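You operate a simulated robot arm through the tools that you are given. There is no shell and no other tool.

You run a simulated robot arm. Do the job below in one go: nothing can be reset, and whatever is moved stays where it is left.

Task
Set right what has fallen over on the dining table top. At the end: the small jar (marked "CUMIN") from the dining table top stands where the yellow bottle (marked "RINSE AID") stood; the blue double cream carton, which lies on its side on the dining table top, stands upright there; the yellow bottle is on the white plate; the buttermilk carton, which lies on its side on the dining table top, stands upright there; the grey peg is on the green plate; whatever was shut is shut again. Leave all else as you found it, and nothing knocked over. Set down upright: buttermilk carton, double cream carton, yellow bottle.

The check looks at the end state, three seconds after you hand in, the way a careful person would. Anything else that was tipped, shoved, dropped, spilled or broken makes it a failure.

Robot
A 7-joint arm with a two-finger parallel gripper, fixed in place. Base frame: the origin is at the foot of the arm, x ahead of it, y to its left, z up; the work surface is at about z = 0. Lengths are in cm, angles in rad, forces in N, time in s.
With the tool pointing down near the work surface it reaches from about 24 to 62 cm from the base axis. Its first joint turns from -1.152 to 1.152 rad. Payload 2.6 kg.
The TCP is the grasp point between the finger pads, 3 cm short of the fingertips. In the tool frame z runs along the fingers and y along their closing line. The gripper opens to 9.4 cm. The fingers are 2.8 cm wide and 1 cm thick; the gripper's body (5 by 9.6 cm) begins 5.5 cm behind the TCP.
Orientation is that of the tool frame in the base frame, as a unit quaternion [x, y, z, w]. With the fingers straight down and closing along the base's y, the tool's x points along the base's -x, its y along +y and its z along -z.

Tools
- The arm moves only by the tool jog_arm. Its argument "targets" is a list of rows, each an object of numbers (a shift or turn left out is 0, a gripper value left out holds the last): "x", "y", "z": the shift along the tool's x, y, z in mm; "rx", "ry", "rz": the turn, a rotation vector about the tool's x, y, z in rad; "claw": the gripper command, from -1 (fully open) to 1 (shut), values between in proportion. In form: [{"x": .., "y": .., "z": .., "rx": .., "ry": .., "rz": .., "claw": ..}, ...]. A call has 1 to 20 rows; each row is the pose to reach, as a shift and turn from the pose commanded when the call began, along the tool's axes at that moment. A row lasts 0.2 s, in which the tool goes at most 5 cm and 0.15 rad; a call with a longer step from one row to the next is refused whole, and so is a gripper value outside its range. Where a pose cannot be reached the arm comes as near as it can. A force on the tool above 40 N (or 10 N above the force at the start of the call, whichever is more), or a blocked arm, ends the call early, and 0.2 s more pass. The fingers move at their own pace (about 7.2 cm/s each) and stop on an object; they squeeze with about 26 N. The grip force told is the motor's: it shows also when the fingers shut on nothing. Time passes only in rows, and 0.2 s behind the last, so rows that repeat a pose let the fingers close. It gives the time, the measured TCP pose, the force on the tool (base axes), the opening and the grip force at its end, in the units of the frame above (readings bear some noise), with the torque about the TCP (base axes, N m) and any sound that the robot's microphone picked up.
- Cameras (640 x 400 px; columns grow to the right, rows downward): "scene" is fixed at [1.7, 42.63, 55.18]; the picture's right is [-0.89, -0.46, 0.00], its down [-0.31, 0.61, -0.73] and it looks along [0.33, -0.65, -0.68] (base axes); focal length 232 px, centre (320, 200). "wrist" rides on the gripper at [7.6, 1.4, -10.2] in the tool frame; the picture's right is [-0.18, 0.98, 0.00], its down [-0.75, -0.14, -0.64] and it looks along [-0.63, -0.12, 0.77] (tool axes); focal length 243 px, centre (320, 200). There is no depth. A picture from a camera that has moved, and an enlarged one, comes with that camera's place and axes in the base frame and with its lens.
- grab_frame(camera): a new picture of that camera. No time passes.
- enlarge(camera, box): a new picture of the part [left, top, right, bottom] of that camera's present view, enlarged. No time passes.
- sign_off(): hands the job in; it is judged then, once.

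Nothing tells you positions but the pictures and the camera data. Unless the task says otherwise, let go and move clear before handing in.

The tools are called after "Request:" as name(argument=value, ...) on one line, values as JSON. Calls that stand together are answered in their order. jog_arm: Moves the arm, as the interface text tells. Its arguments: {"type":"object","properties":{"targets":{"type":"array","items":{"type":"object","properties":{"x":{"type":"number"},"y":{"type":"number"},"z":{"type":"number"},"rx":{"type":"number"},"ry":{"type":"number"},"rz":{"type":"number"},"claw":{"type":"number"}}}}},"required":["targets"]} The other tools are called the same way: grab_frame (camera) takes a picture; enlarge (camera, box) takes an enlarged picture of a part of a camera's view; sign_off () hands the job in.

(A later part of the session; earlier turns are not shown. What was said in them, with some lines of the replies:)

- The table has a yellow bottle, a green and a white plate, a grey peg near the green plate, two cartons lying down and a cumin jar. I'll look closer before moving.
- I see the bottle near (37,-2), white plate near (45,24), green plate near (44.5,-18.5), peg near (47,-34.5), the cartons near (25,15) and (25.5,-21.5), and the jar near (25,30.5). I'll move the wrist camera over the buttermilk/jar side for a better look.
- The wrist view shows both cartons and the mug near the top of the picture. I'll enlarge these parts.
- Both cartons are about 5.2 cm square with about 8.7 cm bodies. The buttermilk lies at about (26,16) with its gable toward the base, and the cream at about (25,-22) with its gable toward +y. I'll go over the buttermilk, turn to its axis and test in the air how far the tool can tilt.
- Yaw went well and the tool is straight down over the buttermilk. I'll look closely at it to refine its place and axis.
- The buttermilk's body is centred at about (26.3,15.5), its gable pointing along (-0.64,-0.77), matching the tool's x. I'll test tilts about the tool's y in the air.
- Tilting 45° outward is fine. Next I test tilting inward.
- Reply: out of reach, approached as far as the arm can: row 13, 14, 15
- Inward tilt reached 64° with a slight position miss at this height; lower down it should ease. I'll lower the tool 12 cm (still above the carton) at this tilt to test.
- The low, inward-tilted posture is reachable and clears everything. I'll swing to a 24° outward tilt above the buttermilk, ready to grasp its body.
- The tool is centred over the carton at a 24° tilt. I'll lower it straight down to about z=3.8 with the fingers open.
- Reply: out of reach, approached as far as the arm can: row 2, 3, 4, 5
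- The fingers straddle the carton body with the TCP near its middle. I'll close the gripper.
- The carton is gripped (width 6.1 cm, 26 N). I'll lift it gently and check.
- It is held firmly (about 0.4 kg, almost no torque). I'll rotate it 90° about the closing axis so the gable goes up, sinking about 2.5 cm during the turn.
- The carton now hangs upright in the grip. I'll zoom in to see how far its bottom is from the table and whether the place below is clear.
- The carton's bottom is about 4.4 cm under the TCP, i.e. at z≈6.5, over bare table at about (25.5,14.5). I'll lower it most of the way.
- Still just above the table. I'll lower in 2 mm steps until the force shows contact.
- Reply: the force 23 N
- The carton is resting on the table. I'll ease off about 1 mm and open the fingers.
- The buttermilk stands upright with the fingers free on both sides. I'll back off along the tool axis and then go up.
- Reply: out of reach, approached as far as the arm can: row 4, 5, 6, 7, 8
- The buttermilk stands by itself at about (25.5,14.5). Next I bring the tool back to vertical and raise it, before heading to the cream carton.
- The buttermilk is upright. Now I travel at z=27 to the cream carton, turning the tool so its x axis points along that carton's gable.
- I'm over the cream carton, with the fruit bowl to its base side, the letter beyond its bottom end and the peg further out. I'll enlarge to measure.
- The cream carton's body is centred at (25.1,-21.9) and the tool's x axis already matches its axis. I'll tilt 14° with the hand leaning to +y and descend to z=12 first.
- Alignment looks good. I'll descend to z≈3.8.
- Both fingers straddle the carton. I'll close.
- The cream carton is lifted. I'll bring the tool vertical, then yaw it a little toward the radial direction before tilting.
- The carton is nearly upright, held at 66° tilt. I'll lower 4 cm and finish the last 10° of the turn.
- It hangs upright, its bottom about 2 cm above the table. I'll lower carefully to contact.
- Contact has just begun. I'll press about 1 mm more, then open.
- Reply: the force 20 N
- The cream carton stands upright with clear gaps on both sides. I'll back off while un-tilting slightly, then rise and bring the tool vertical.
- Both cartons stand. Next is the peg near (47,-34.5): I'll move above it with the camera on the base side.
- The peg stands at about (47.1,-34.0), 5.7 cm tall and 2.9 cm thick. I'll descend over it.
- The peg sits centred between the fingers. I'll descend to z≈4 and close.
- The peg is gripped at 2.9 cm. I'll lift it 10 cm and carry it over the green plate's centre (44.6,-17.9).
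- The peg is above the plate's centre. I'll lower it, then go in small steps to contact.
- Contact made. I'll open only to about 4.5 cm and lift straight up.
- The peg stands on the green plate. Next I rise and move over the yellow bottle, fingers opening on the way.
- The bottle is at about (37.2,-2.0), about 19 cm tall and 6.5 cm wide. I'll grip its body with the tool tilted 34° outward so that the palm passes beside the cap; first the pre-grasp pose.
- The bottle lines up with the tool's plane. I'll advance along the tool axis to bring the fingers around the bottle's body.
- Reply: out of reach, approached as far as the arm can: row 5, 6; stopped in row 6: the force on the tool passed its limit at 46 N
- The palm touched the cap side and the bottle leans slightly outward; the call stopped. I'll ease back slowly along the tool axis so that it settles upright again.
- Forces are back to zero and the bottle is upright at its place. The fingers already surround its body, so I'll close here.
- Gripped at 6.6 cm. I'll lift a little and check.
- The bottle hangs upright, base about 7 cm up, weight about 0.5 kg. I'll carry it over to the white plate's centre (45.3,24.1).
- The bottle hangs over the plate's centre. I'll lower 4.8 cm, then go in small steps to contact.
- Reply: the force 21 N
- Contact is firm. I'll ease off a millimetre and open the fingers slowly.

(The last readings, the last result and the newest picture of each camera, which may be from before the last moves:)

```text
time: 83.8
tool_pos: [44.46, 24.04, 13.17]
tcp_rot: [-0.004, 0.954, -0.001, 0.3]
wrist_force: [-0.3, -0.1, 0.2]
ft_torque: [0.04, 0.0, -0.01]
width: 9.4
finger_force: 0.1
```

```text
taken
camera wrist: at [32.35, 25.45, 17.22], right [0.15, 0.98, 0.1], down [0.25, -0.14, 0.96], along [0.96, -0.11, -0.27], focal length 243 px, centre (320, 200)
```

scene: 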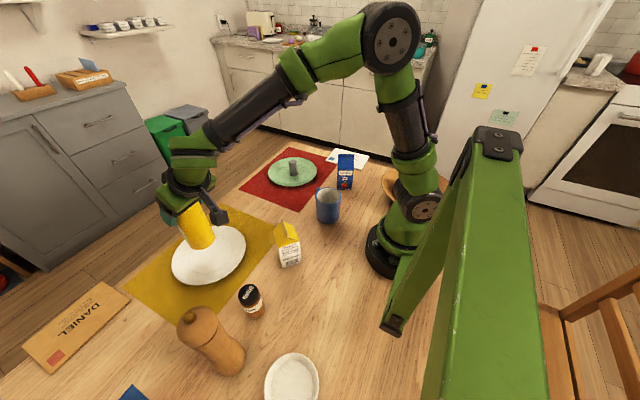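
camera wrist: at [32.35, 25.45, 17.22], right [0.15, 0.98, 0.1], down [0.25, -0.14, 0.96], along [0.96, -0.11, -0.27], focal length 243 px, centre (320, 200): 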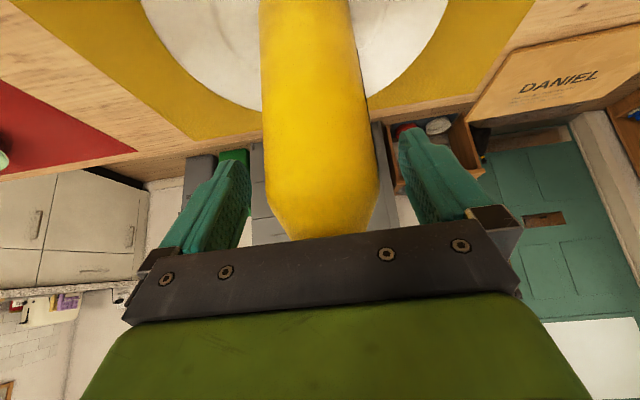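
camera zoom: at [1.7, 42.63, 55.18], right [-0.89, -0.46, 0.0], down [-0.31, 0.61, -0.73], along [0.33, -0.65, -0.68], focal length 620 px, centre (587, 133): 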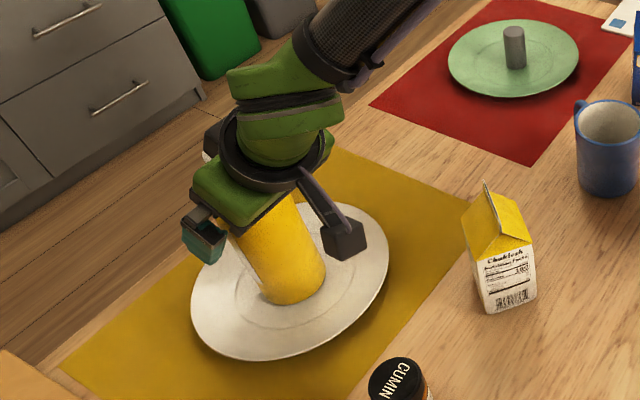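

The bottle is free between the fingers. I'll retreat along the tool axis, then go vertical.

Request:
jog_arm(targets=[{"z": -20}, {"z": -45}, {"z": -80}, {"z": -115}, {"z": -145}, {"z": -145}])

Request:
grab_frame(camera="scene")

Request:
grab_frame(camera="wrist")

```text
time: 85.2
tool_pos: [36.19, 24.08, 25.08]
tcp_rot: [-0.002, 0.954, -0.002, 0.299]
wrist_force: [-0.2, 0.3, 0.2]
ft_torque: [0.0, 0.01, -0.02]
width: 9.35
finger_force: 0.0
```

```text
taken
```

scene: 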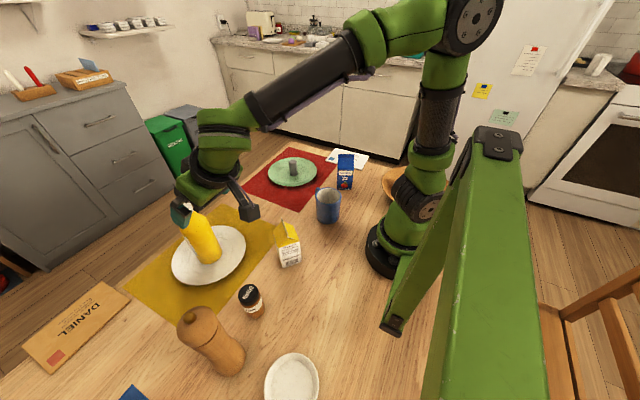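

```text
taken
camera wrist: at [24.01, 25.42, 29.03], right [0.15, 0.98, 0.1], down [0.25, -0.13, 0.96], along [0.96, -0.11, -0.27], focal length 243 px, centre (320, 200)
```

wrist: 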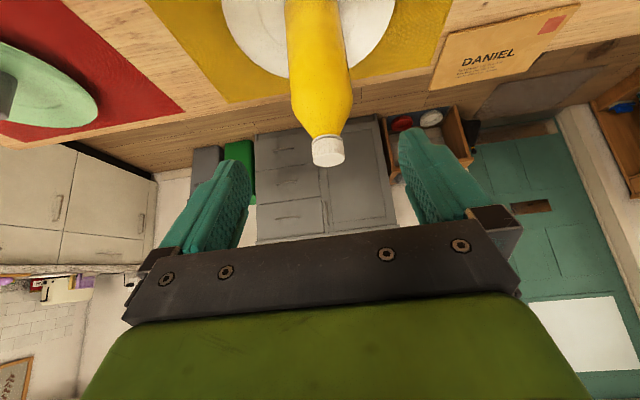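

The bottle stands on the white plate. Now I bring the tool vertical and up, then head to the cumin jar, keeping clear of the tall pepper mill.

Request:
jog_arm(targets=[{"x": -6, "z": -8, "ry": 0.12}, {"x": -12, "z": -16, "ry": 0.24}, {"x": -18, "z": -25, "ry": 0.36}, {"x": -24, "z": -33, "ry": 0.48}, {"x": -28.5, "z": -41, "ry": 0.607}, {"x": -28.5, "z": -41, "ry": 0.607}])

Request:
jog_arm(targets=[{"x": 13, "y": 3, "rz": -0.13}, {"x": 26, "y": 6, "rz": -0.27}, {"x": 40, "y": 9, "rz": -0.4}, {"x": 53, "y": 12, "rz": -0.53}, {"x": 66, "y": 15, "rz": -0.67}, {"x": 79, "y": 18, "rz": -0.8}, {"x": 92, "y": 20, "rz": -0.93}, {"x": 92, "y": 20, "rz": -0.93}])

Request:
grab_frame(camera="wrist")

Request:
grab_frame(camera="scene")

```text
time: 86.6
tool_pos: [36.13, 24.14, 30.05]
tcp_rot: [-0.003, 1.0, -0.002, 0.0]
wrist_force: [-0.3, -0.4, -0.8]
ft_torque: [0.05, -0.02, 0.03]
width: 9.4
finger_force: 0.0
```

```text
time: 88.4
tool_pos: [26.89, 26.09, 30.04]
tcp_rot: [-0.452, 0.892, -0.002, -0.001]
wrist_force: [-0.2, -0.3, 0.6]
ft_torque: [-0.01, -0.01, 0.0]
width: 9.39
finger_force: 0.0
```

```text
taken
camera wrist: at [21.24, 20.86, 40.29], right [-0.68, 0.73, 0.0], down [0.56, 0.53, 0.64], along [0.47, 0.43, -0.77], focal length 243 px, centre (320, 200)
```

wrist: 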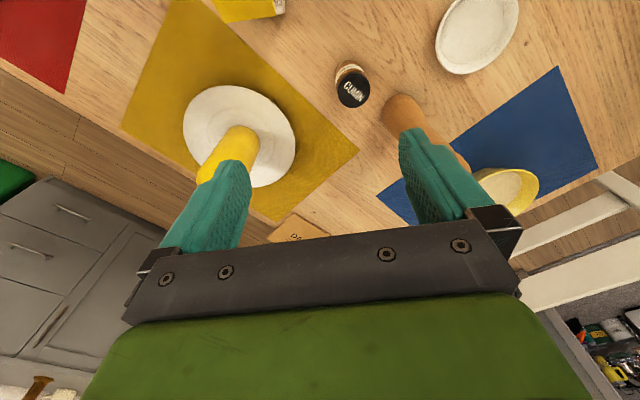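

```text
taken
```

scene: 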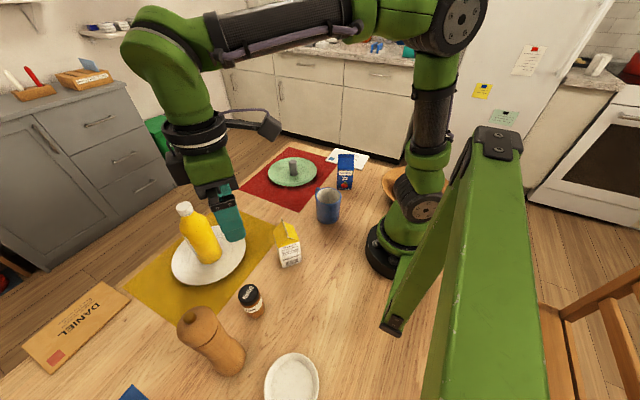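

Request:
enlarge(camera="wrist", box=[290, 30, 490, 155])

Request:
enlarge(camera="scene", box=[160, 260, 320, 380])

Request:
enlarge(camera="scene", box=[120, 60, 280, 260])

```text
3.20 times, centred on (390, 92) of wrist
camera zoom: at [21.24, 20.86, 40.29], right [-0.68, 0.73, 0.0], down [0.56, 0.53, 0.64], along [0.47, 0.43, -0.77], focal length 776 px, centre (96, 544)
```

zoom: 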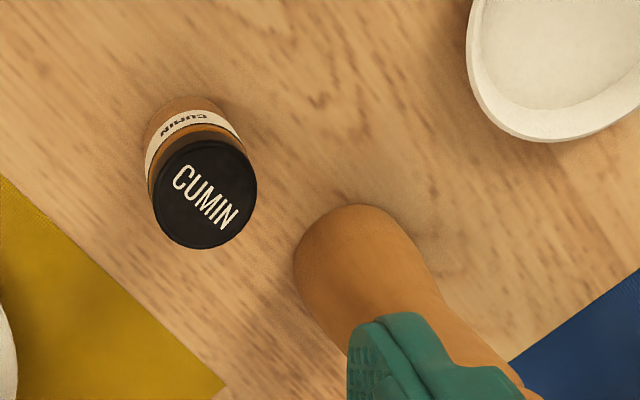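

```text
3.33 times, centred on (240, 320) of scene
camera zoom: at [1.7, 42.63, 55.18], right [-0.89, -0.46, 0.0], down [-0.31, 0.61, -0.73], along [0.33, -0.65, -0.68], focal length 774 px, centre (587, -200)
```

zoom: 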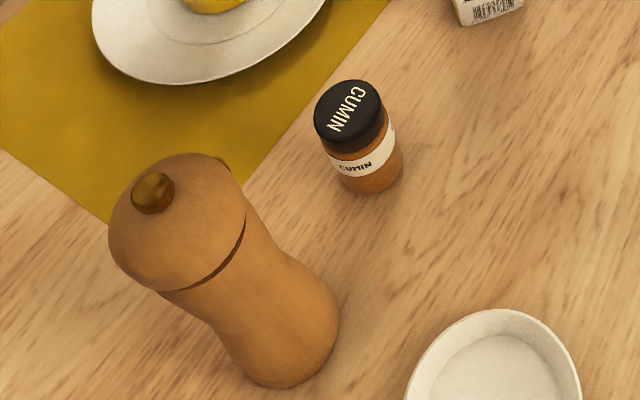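

```text
2.00 times, centred on (200, 160) of scene
camera zoom: at [1.7, 42.63, 55.18], right [-0.89, -0.46, 0.0], down [-0.31, 0.61, -0.73], along [0.33, -0.65, -0.68], focal length 465 px, centre (560, 280)
```

zoom: 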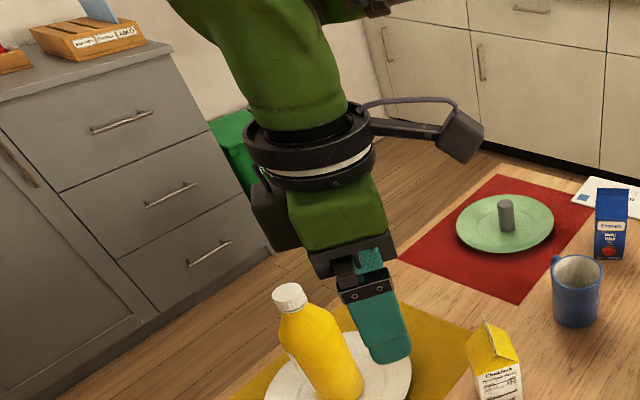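

The jar is at about (24.85,30.05), 8.5 cm tall and 4 cm wide, with the mill 11 cm beyond it. I'll move over it and descend to z=12 first.

Request:
jog_arm(targets=[{"x": -10, "y": 20}, {"x": -19.9, "y": 39.8}, {"x": -19.9, "y": 39.8, "z": 40}, {"x": -19.9, "y": 39.8, "z": 85}, {"x": -19.9, "y": 39.8, "z": 130}, {"x": -19.9, "y": 39.8, "z": 165}, {"x": -19.9, "y": 39.8, "z": 165}])

Request:
grab_frame(camera="wrist")

Request:
grab_frame(camera="scene")

```text
time: 90.0
tool_pos: [24.91, 29.96, 13.52]
tcp_rot: [-0.451, 0.893, -0.002, -0.001]
wrist_force: [-0.1, -0.5, 0.3]
ft_torque: [0.04, -0.01, 0.0]
width: 9.39
finger_force: 0.1
```

```text
taken
camera wrist: at [19.26, 24.71, 23.68], right [-0.68, 0.73, 0.0], down [0.56, 0.53, 0.64], along [0.47, 0.43, -0.77], focal length 243 px, centre (320, 200)
```

wrist: 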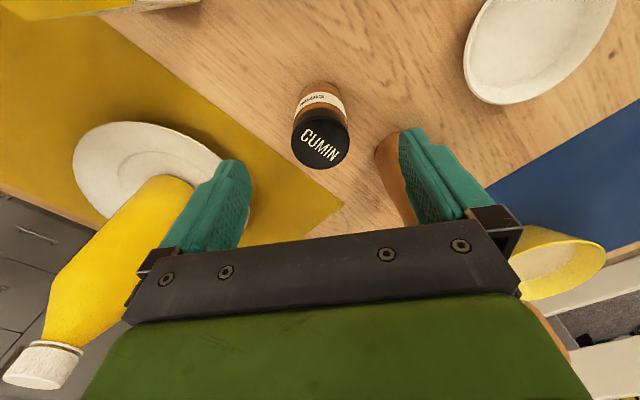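

```text
taken
```

scene: 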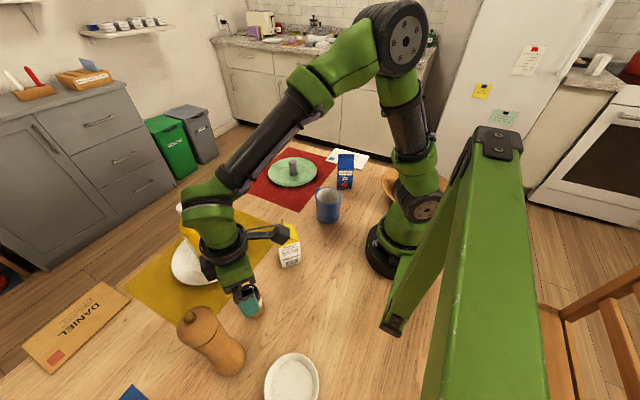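

Well centred. I'll descend to z≈5 and close on the jar.

Request:
jog_arm(targets=[{"z": 30}, {"z": 60}, {"z": 78}, {"z": 85}, {"z": 85}])

Request:
jog_arm(targets=[{"claw": -0.4}, {"claw": -0.1}, {"claw": 0.1}, {"claw": 0.4}, {"claw": 1}, {"claw": 1}, {"claw": 1}])

Request:
grab_frame(camera="wrist")

Request:
enlarge(camera="scene", box=[160, 200, 320, 320])

```text
time: 91.2
tool_pos: [24.93, 29.97, 5.0]
tcp_rot: [-0.451, 0.893, -0.002, -0.001]
wrist_force: [0.5, 0.7, -0.2]
ft_torque: [0.02, 0.03, 0.0]
width: 9.41
finger_force: 0.0
```

```text
time: 92.8
tool_pos: [25.08, 29.87, 4.96]
tcp_rot: [-0.451, 0.892, -0.002, -0.001]
wrist_force: [-1.2, 0.2, 0.8]
ft_torque: [0.04, 0.04, 0.03]
width: 4.15
finger_force: 26.0
```

```text
taken
camera wrist: at [19.26, 24.65, 15.22], right [-0.68, 0.73, 0.0], down [0.56, 0.53, 0.64], along [0.47, 0.43, -0.77], focal length 243 px, centre (320, 200)
```

wrist: 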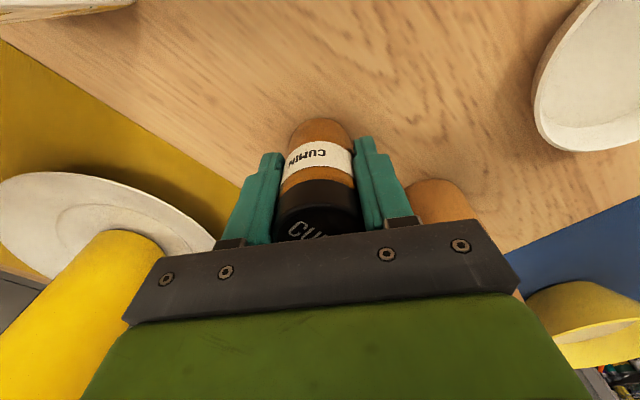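

```text
3.33 times, centred on (240, 260) of scene
camera zoom: at [1.7, 42.63, 55.18], right [-0.89, -0.46, 0.0], down [-0.31, 0.61, -0.73], along [0.33, -0.65, -0.68], focal length 774 px, centre (587, 0)
```

zoom: 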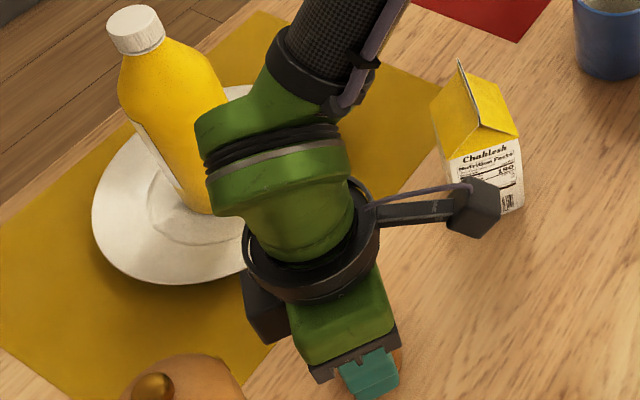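

The jar is gripped (4.15 cm). I'll lift it straight up to z≈24.

Request:
jog_arm(targets=[{"z": -15}, {"z": -45}, {"z": -85}, {"z": -125}, {"z": -165}, {"z": -190}, {"z": -190}])

Request:
grab_frame(camera="scene")

Request:
grab_frame(camera="wrist")

```text
time: 94.4
tool_pos: [25.06, 30.0, 23.98]
tcp_rot: [-0.45, 0.893, -0.002, 0.0]
wrist_force: [0.4, -0.4, -1.4]
ft_torque: [0.01, -0.02, -0.01]
width: 4.17
finger_force: 26.2
```

```text
taken
```

scene: 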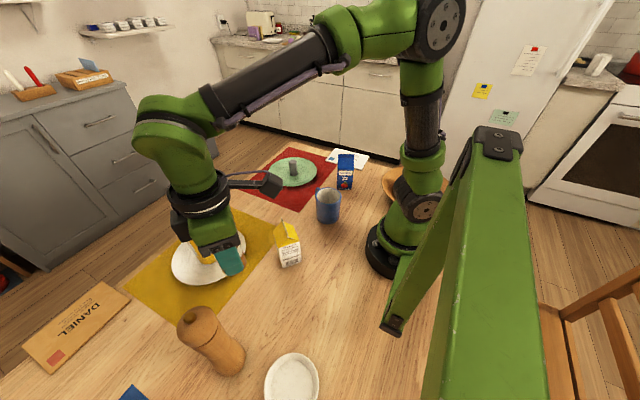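

```text
taken
camera wrist: at [19.25, 24.76, 34.26], right [-0.68, 0.73, 0.0], down [0.56, 0.53, 0.64], along [0.47, 0.43, -0.77], focal length 243 px, centre (320, 200)
```

wrist: 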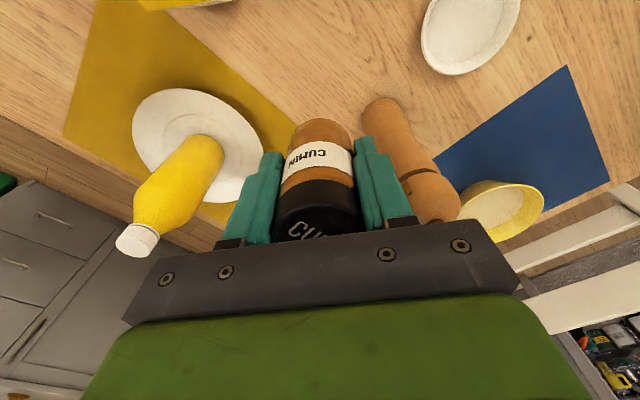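

The jar is held upright. I'll carry it to above the bottle's former place (37.25,-2.05), turning the tool back on the way.

Request:
jog_arm(targets=[{"x": 9, "y": -14, "rz": 0.047}, {"x": 26, "y": -40, "rz": 0.131}, {"x": 46, "y": -72, "rz": 0.234}, {"x": 68, "y": -106, "rz": 0.346}, {"x": 92, "y": -144, "rz": 0.468}, {"x": 116, "y": -181, "rz": 0.59}, {"x": 138, "y": -216, "rz": 0.702}, {"x": 158, "y": -247, "rz": 0.805}, {"x": 175, "y": -273, "rz": 0.889}, {"x": 185, "y": -287, "rz": 0.936}, {"x": 185, "y": -287, "rz": 0.936}])

Request:
grab_frame(camera="wrist")

Request:
grab_frame(camera="scene")

```text
time: 96.8
tool_pos: [37.04, -2.05, 24.19]
tcp_rot: [0.001, 1.0, -0.003, 0.001]
wrist_force: [-0.6, 0.3, -0.3]
ft_torque: [-0.01, -0.01, 0.01]
width: 4.18
finger_force: 25.8
```

```text
taken
camera wrist: at [29.47, -0.47, 34.4], right [0.19, 0.98, 0.0], down [0.75, -0.14, 0.64], along [0.63, -0.12, -0.77], focal length 243 px, centre (320, 200)
```

wrist: 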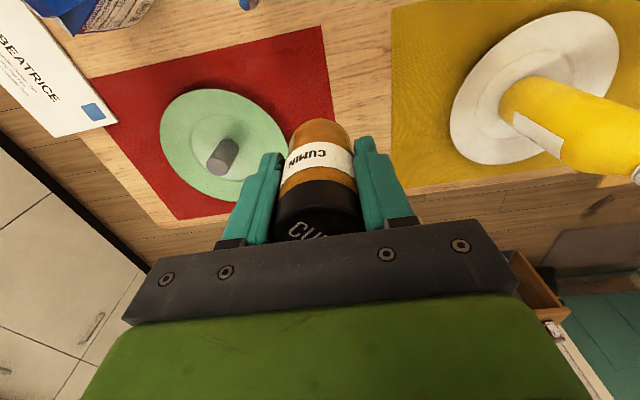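

```text
taken
```

scene: 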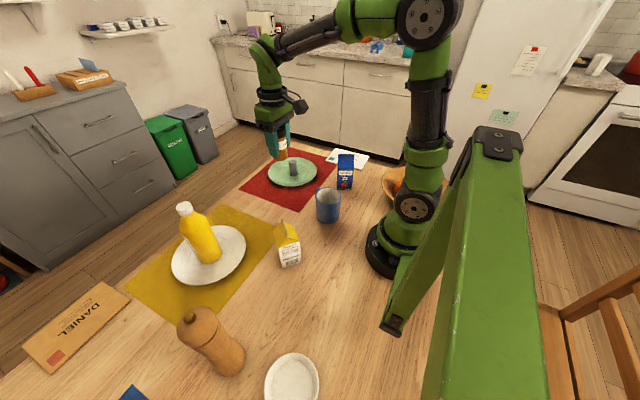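

I'm above the old bottle spot. I'll descend to just above the surface.

Request:
jog_arm(targets=[{"x": -1.5, "z": 35}, {"x": -1.5, "z": 75}, {"x": -1.5, "z": 115}, {"x": -1.5, "z": 150}, {"x": -1.5, "z": 175}, {"x": -1.5, "z": 184}, {"x": -1.5, "z": 184}])

Request:
enlarge(camera="scene", box=[220, 130, 380, 230])

```text
time: 98.4
tool_pos: [37.13, -2.05, 5.71]
tcp_rot: [0.001, 1.0, -0.002, 0.001]
wrist_force: [0.2, 0.1, -0.7]
ft_torque: [-0.02, 0.01, 0.0]
width: 4.17
finger_force: 26.1
```

```text
4.00 times, centred on (300, 180) of scene
camera zoom: at [1.7, 42.63, 55.18], right [-0.89, -0.46, 0.0], down [-0.31, 0.61, -0.73], along [0.33, -0.65, -0.68], focal length 929 px, centre (400, 280)
```

zoom: 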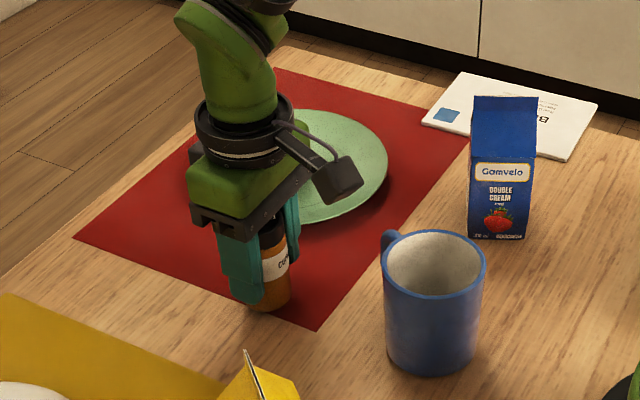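

Request:
jog_arm(targets=[{"z": 2}, {"z": 4}, {"z": 5}, {"z": 5}])

Request:
jog_arm(targets=[{"z": 1}, {"z": 1.5}, {"z": 1.5}])

```text
time: 99.4
tool_pos: [37.27, -2.06, 5.28]
tcp_rot: [0.001, 1.0, -0.003, 0.0]
wrist_force: [0.9, 0.7, -1.1]
ft_torque: [0.01, 0.0, -0.02]
width: 4.17
finger_force: 26.5
```

```text
time: 100.2
tool_pos: [37.18, -2.04, 5.07]
tcp_rot: [0.001, 1.0, -0.003, 0.001]
wrist_force: [0.4, 0.9, -0.7]
ft_torque: [-0.01, 0.0, 0.01]
width: 4.15
finger_force: 25.8
```

Request:
jog_arm(targets=[{"z": 0.8}, {"z": 1.5}, {"z": 1.5}])

Request:
jog_arm(targets=[{"z": 0.8}, {"z": 1.2}, {"z": 1.2}])

```text
time: 101.0
tool_pos: [37.24, -1.98, 5.06]
tcp_rot: [0.001, 1.0, -0.003, 0.0]
wrist_force: [-0.1, -0.1, -0.5]
ft_torque: [-0.03, -0.02, -0.02]
width: 4.14
finger_force: 26.4
```

```text
time: 101.8
tool_pos: [37.13, -2.1, 4.96]
tcp_rot: [0.001, 1.0, -0.003, 0.001]
wrist_force: [-5.4, 1.4, 18.4]
ft_torque: [0.2, 0.21, 0.01]
width: 4.18
finger_force: 25.7
```

Contact reached. I'll ease off 0.8 mm, open moderately and rise straight up.

Request:
jog_arm(targets=[{"z": -0.8}, {"z": -0.8}])

Request:
jog_arm(targets=[{"claw": 0.1}, {"claw": 0.05}, {"claw": -0.1}, {"claw": -0.3}, {"claw": -0.5}, {"claw": -0.5}])

Request:
enlarge(camera="scene", box=[220, 130, 380, 230])

Request:
grab_frame(camera="wrist")

```text
time: 102.4
tool_pos: [37.32, -2.19, 4.93]
tcp_rot: [0.0, 1.0, -0.003, 0.002]
wrist_force: [3.7, 0.7, 6.5]
ft_torque: [0.17, -0.2, -0.05]
width: 4.16
finger_force: 26.0
```

```text
time: 103.8
tool_pos: [37.22, -2.11, 4.94]
tcp_rot: [0.0, 1.0, -0.002, 0.001]
wrist_force: [0.2, 0.1, -0.7]
ft_torque: [0.02, -0.01, 0.02]
width: 7.03
finger_force: 0.0
```

```text
4.00 times, centred on (300, 180) of scene
camera zoom: at [1.7, 42.63, 55.18], right [-0.89, -0.46, 0.0], down [-0.31, 0.61, -0.73], along [0.33, -0.65, -0.68], focal length 929 px, centre (400, 280)
```

zoom: 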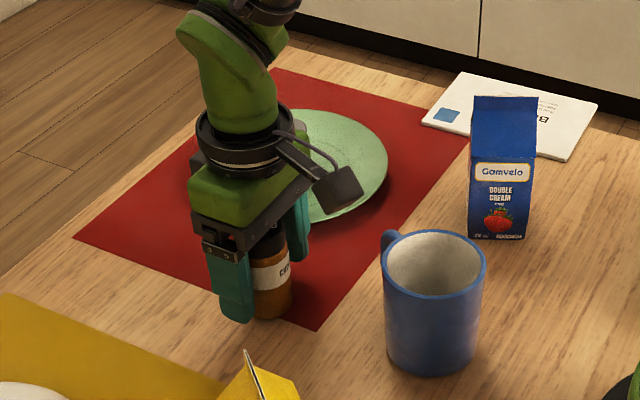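

```text
taken
camera wrist: at [29.6, -0.56, 15.15], right [0.18, 0.98, 0.0], down [0.75, -0.14, 0.64], along [0.63, -0.12, -0.77], focal length 243 px, centre (320, 200)
```

wrist: 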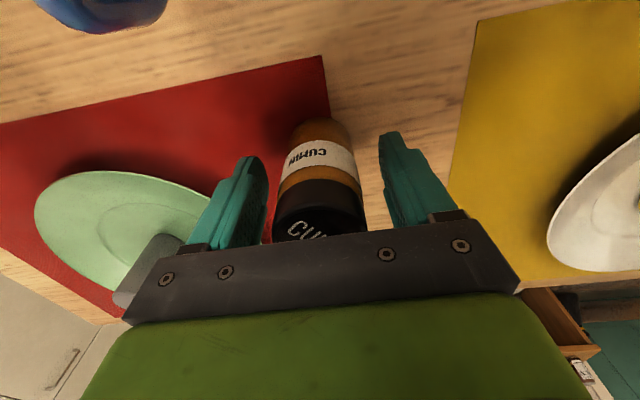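

The jar stands free. I'll rise straight up, well clear.

Request:
jog_arm(targets=[{"z": -15}, {"z": -45}, {"z": -85}, {"z": -130}, {"z": -175}, {"z": -220}, {"z": -260}, {"z": -290}, {"z": -290}])

Request:
grab_frame(camera="scene")

Request:
grab_frame(camera="wrist")

Request:
enlarge(camera="scene", box=[220, 130, 380, 230])

Request:
enlarge(camera="scene", box=[100, 180, 340, 330])

```text
time: 105.8
tool_pos: [37.14, -1.92, 34.13]
tcp_rot: [0.001, 1.0, -0.003, 0.001]
wrist_force: [-0.9, -0.2, 0.2]
ft_torque: [-0.02, 0.02, -0.01]
width: 7.04
finger_force: 0.0
```

```text
taken
```

scene: 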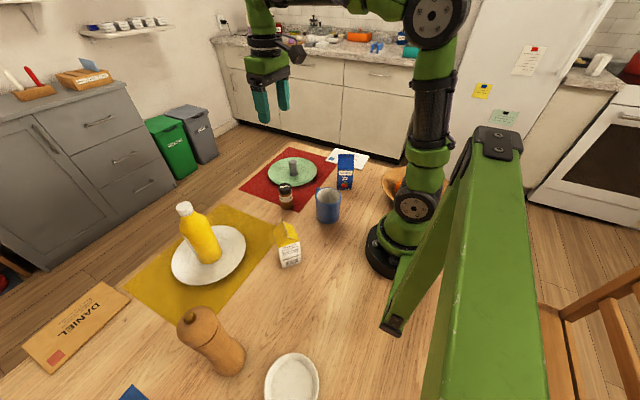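

```text
taken
camera wrist: at [29.53, -0.45, 44.26], right [0.18, 0.98, 0.0], down [0.75, -0.14, 0.64], along [0.63, -0.12, -0.77], focal length 243 px, centre (320, 200)
```

wrist: 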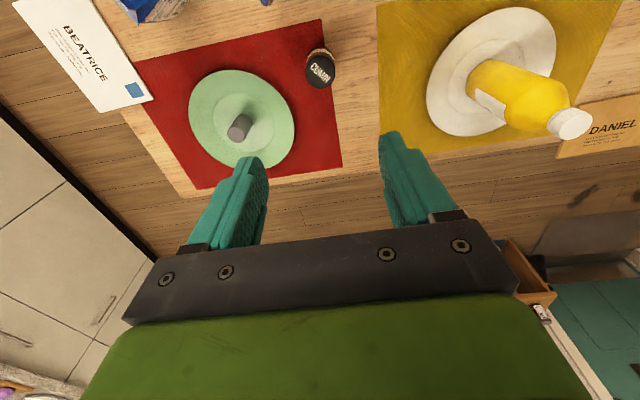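

```text
4.00 times, centred on (300, 180) of scene
camera zoom: at [1.7, 42.63, 55.18], right [-0.89, -0.46, 0.0], down [-0.31, 0.61, -0.73], along [0.33, -0.65, -0.68], focal length 929 px, centre (400, 280)
```

zoom: 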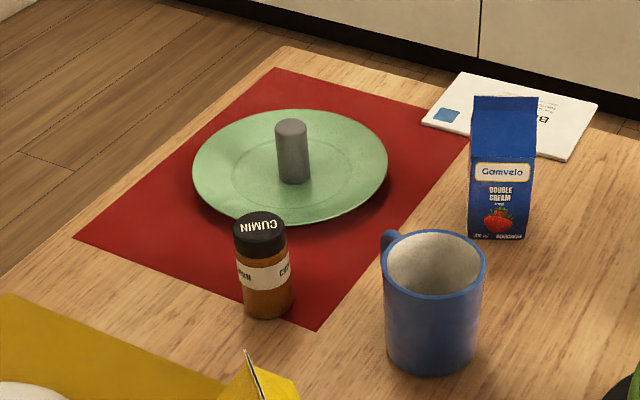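

```text
2.67 times, centred on (220, 255) of scene
camera zoom: at [1.7, 42.63, 55.18], right [-0.89, -0.46, 0.0], down [-0.31, 0.61, -0.73], along [0.33, -0.65, -0.68], focal length 620 px, centre (587, 53)
```

zoom: 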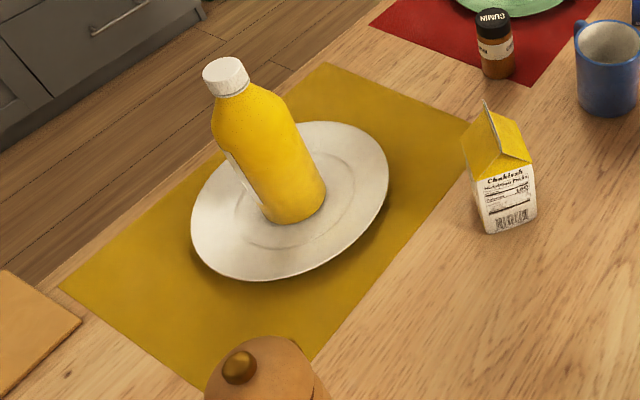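

All items are in place: the jar is on the bottle's old spot, the bottle upright on the white plate, the peg on the green plate and both cartons upright. Nothing else has moved and the gripper is empty and clear, so I hand in.

Request:
sign_off()

```text
The job is handed in.
```

I put everything where you asked and handed the job in. In the last pictures nothing was knocked over and the gripper was empty and clear of the table.

- **Cumin jar:** it stands where the yellow bottle stood, partly over the edge of the red mat as the bottle was.
- **Yellow bottle:** it stands upright in the middle of the white plate. On my first approach the gripper touched its cap and leaned it a few degrees. It settled back upright when I backed off, before I lifted it.
- **Buttermilk carton:** it stands upright on the bare table, close to where it lay.
- **Double cream carton:** it stands upright on the bare table, close to where it lay.
- **Grey peg:** it stands in the middle of the green plate.

I opened nothing, so nothing needed shutting. A drawer away from the table was already open at the start, and I left it that way.
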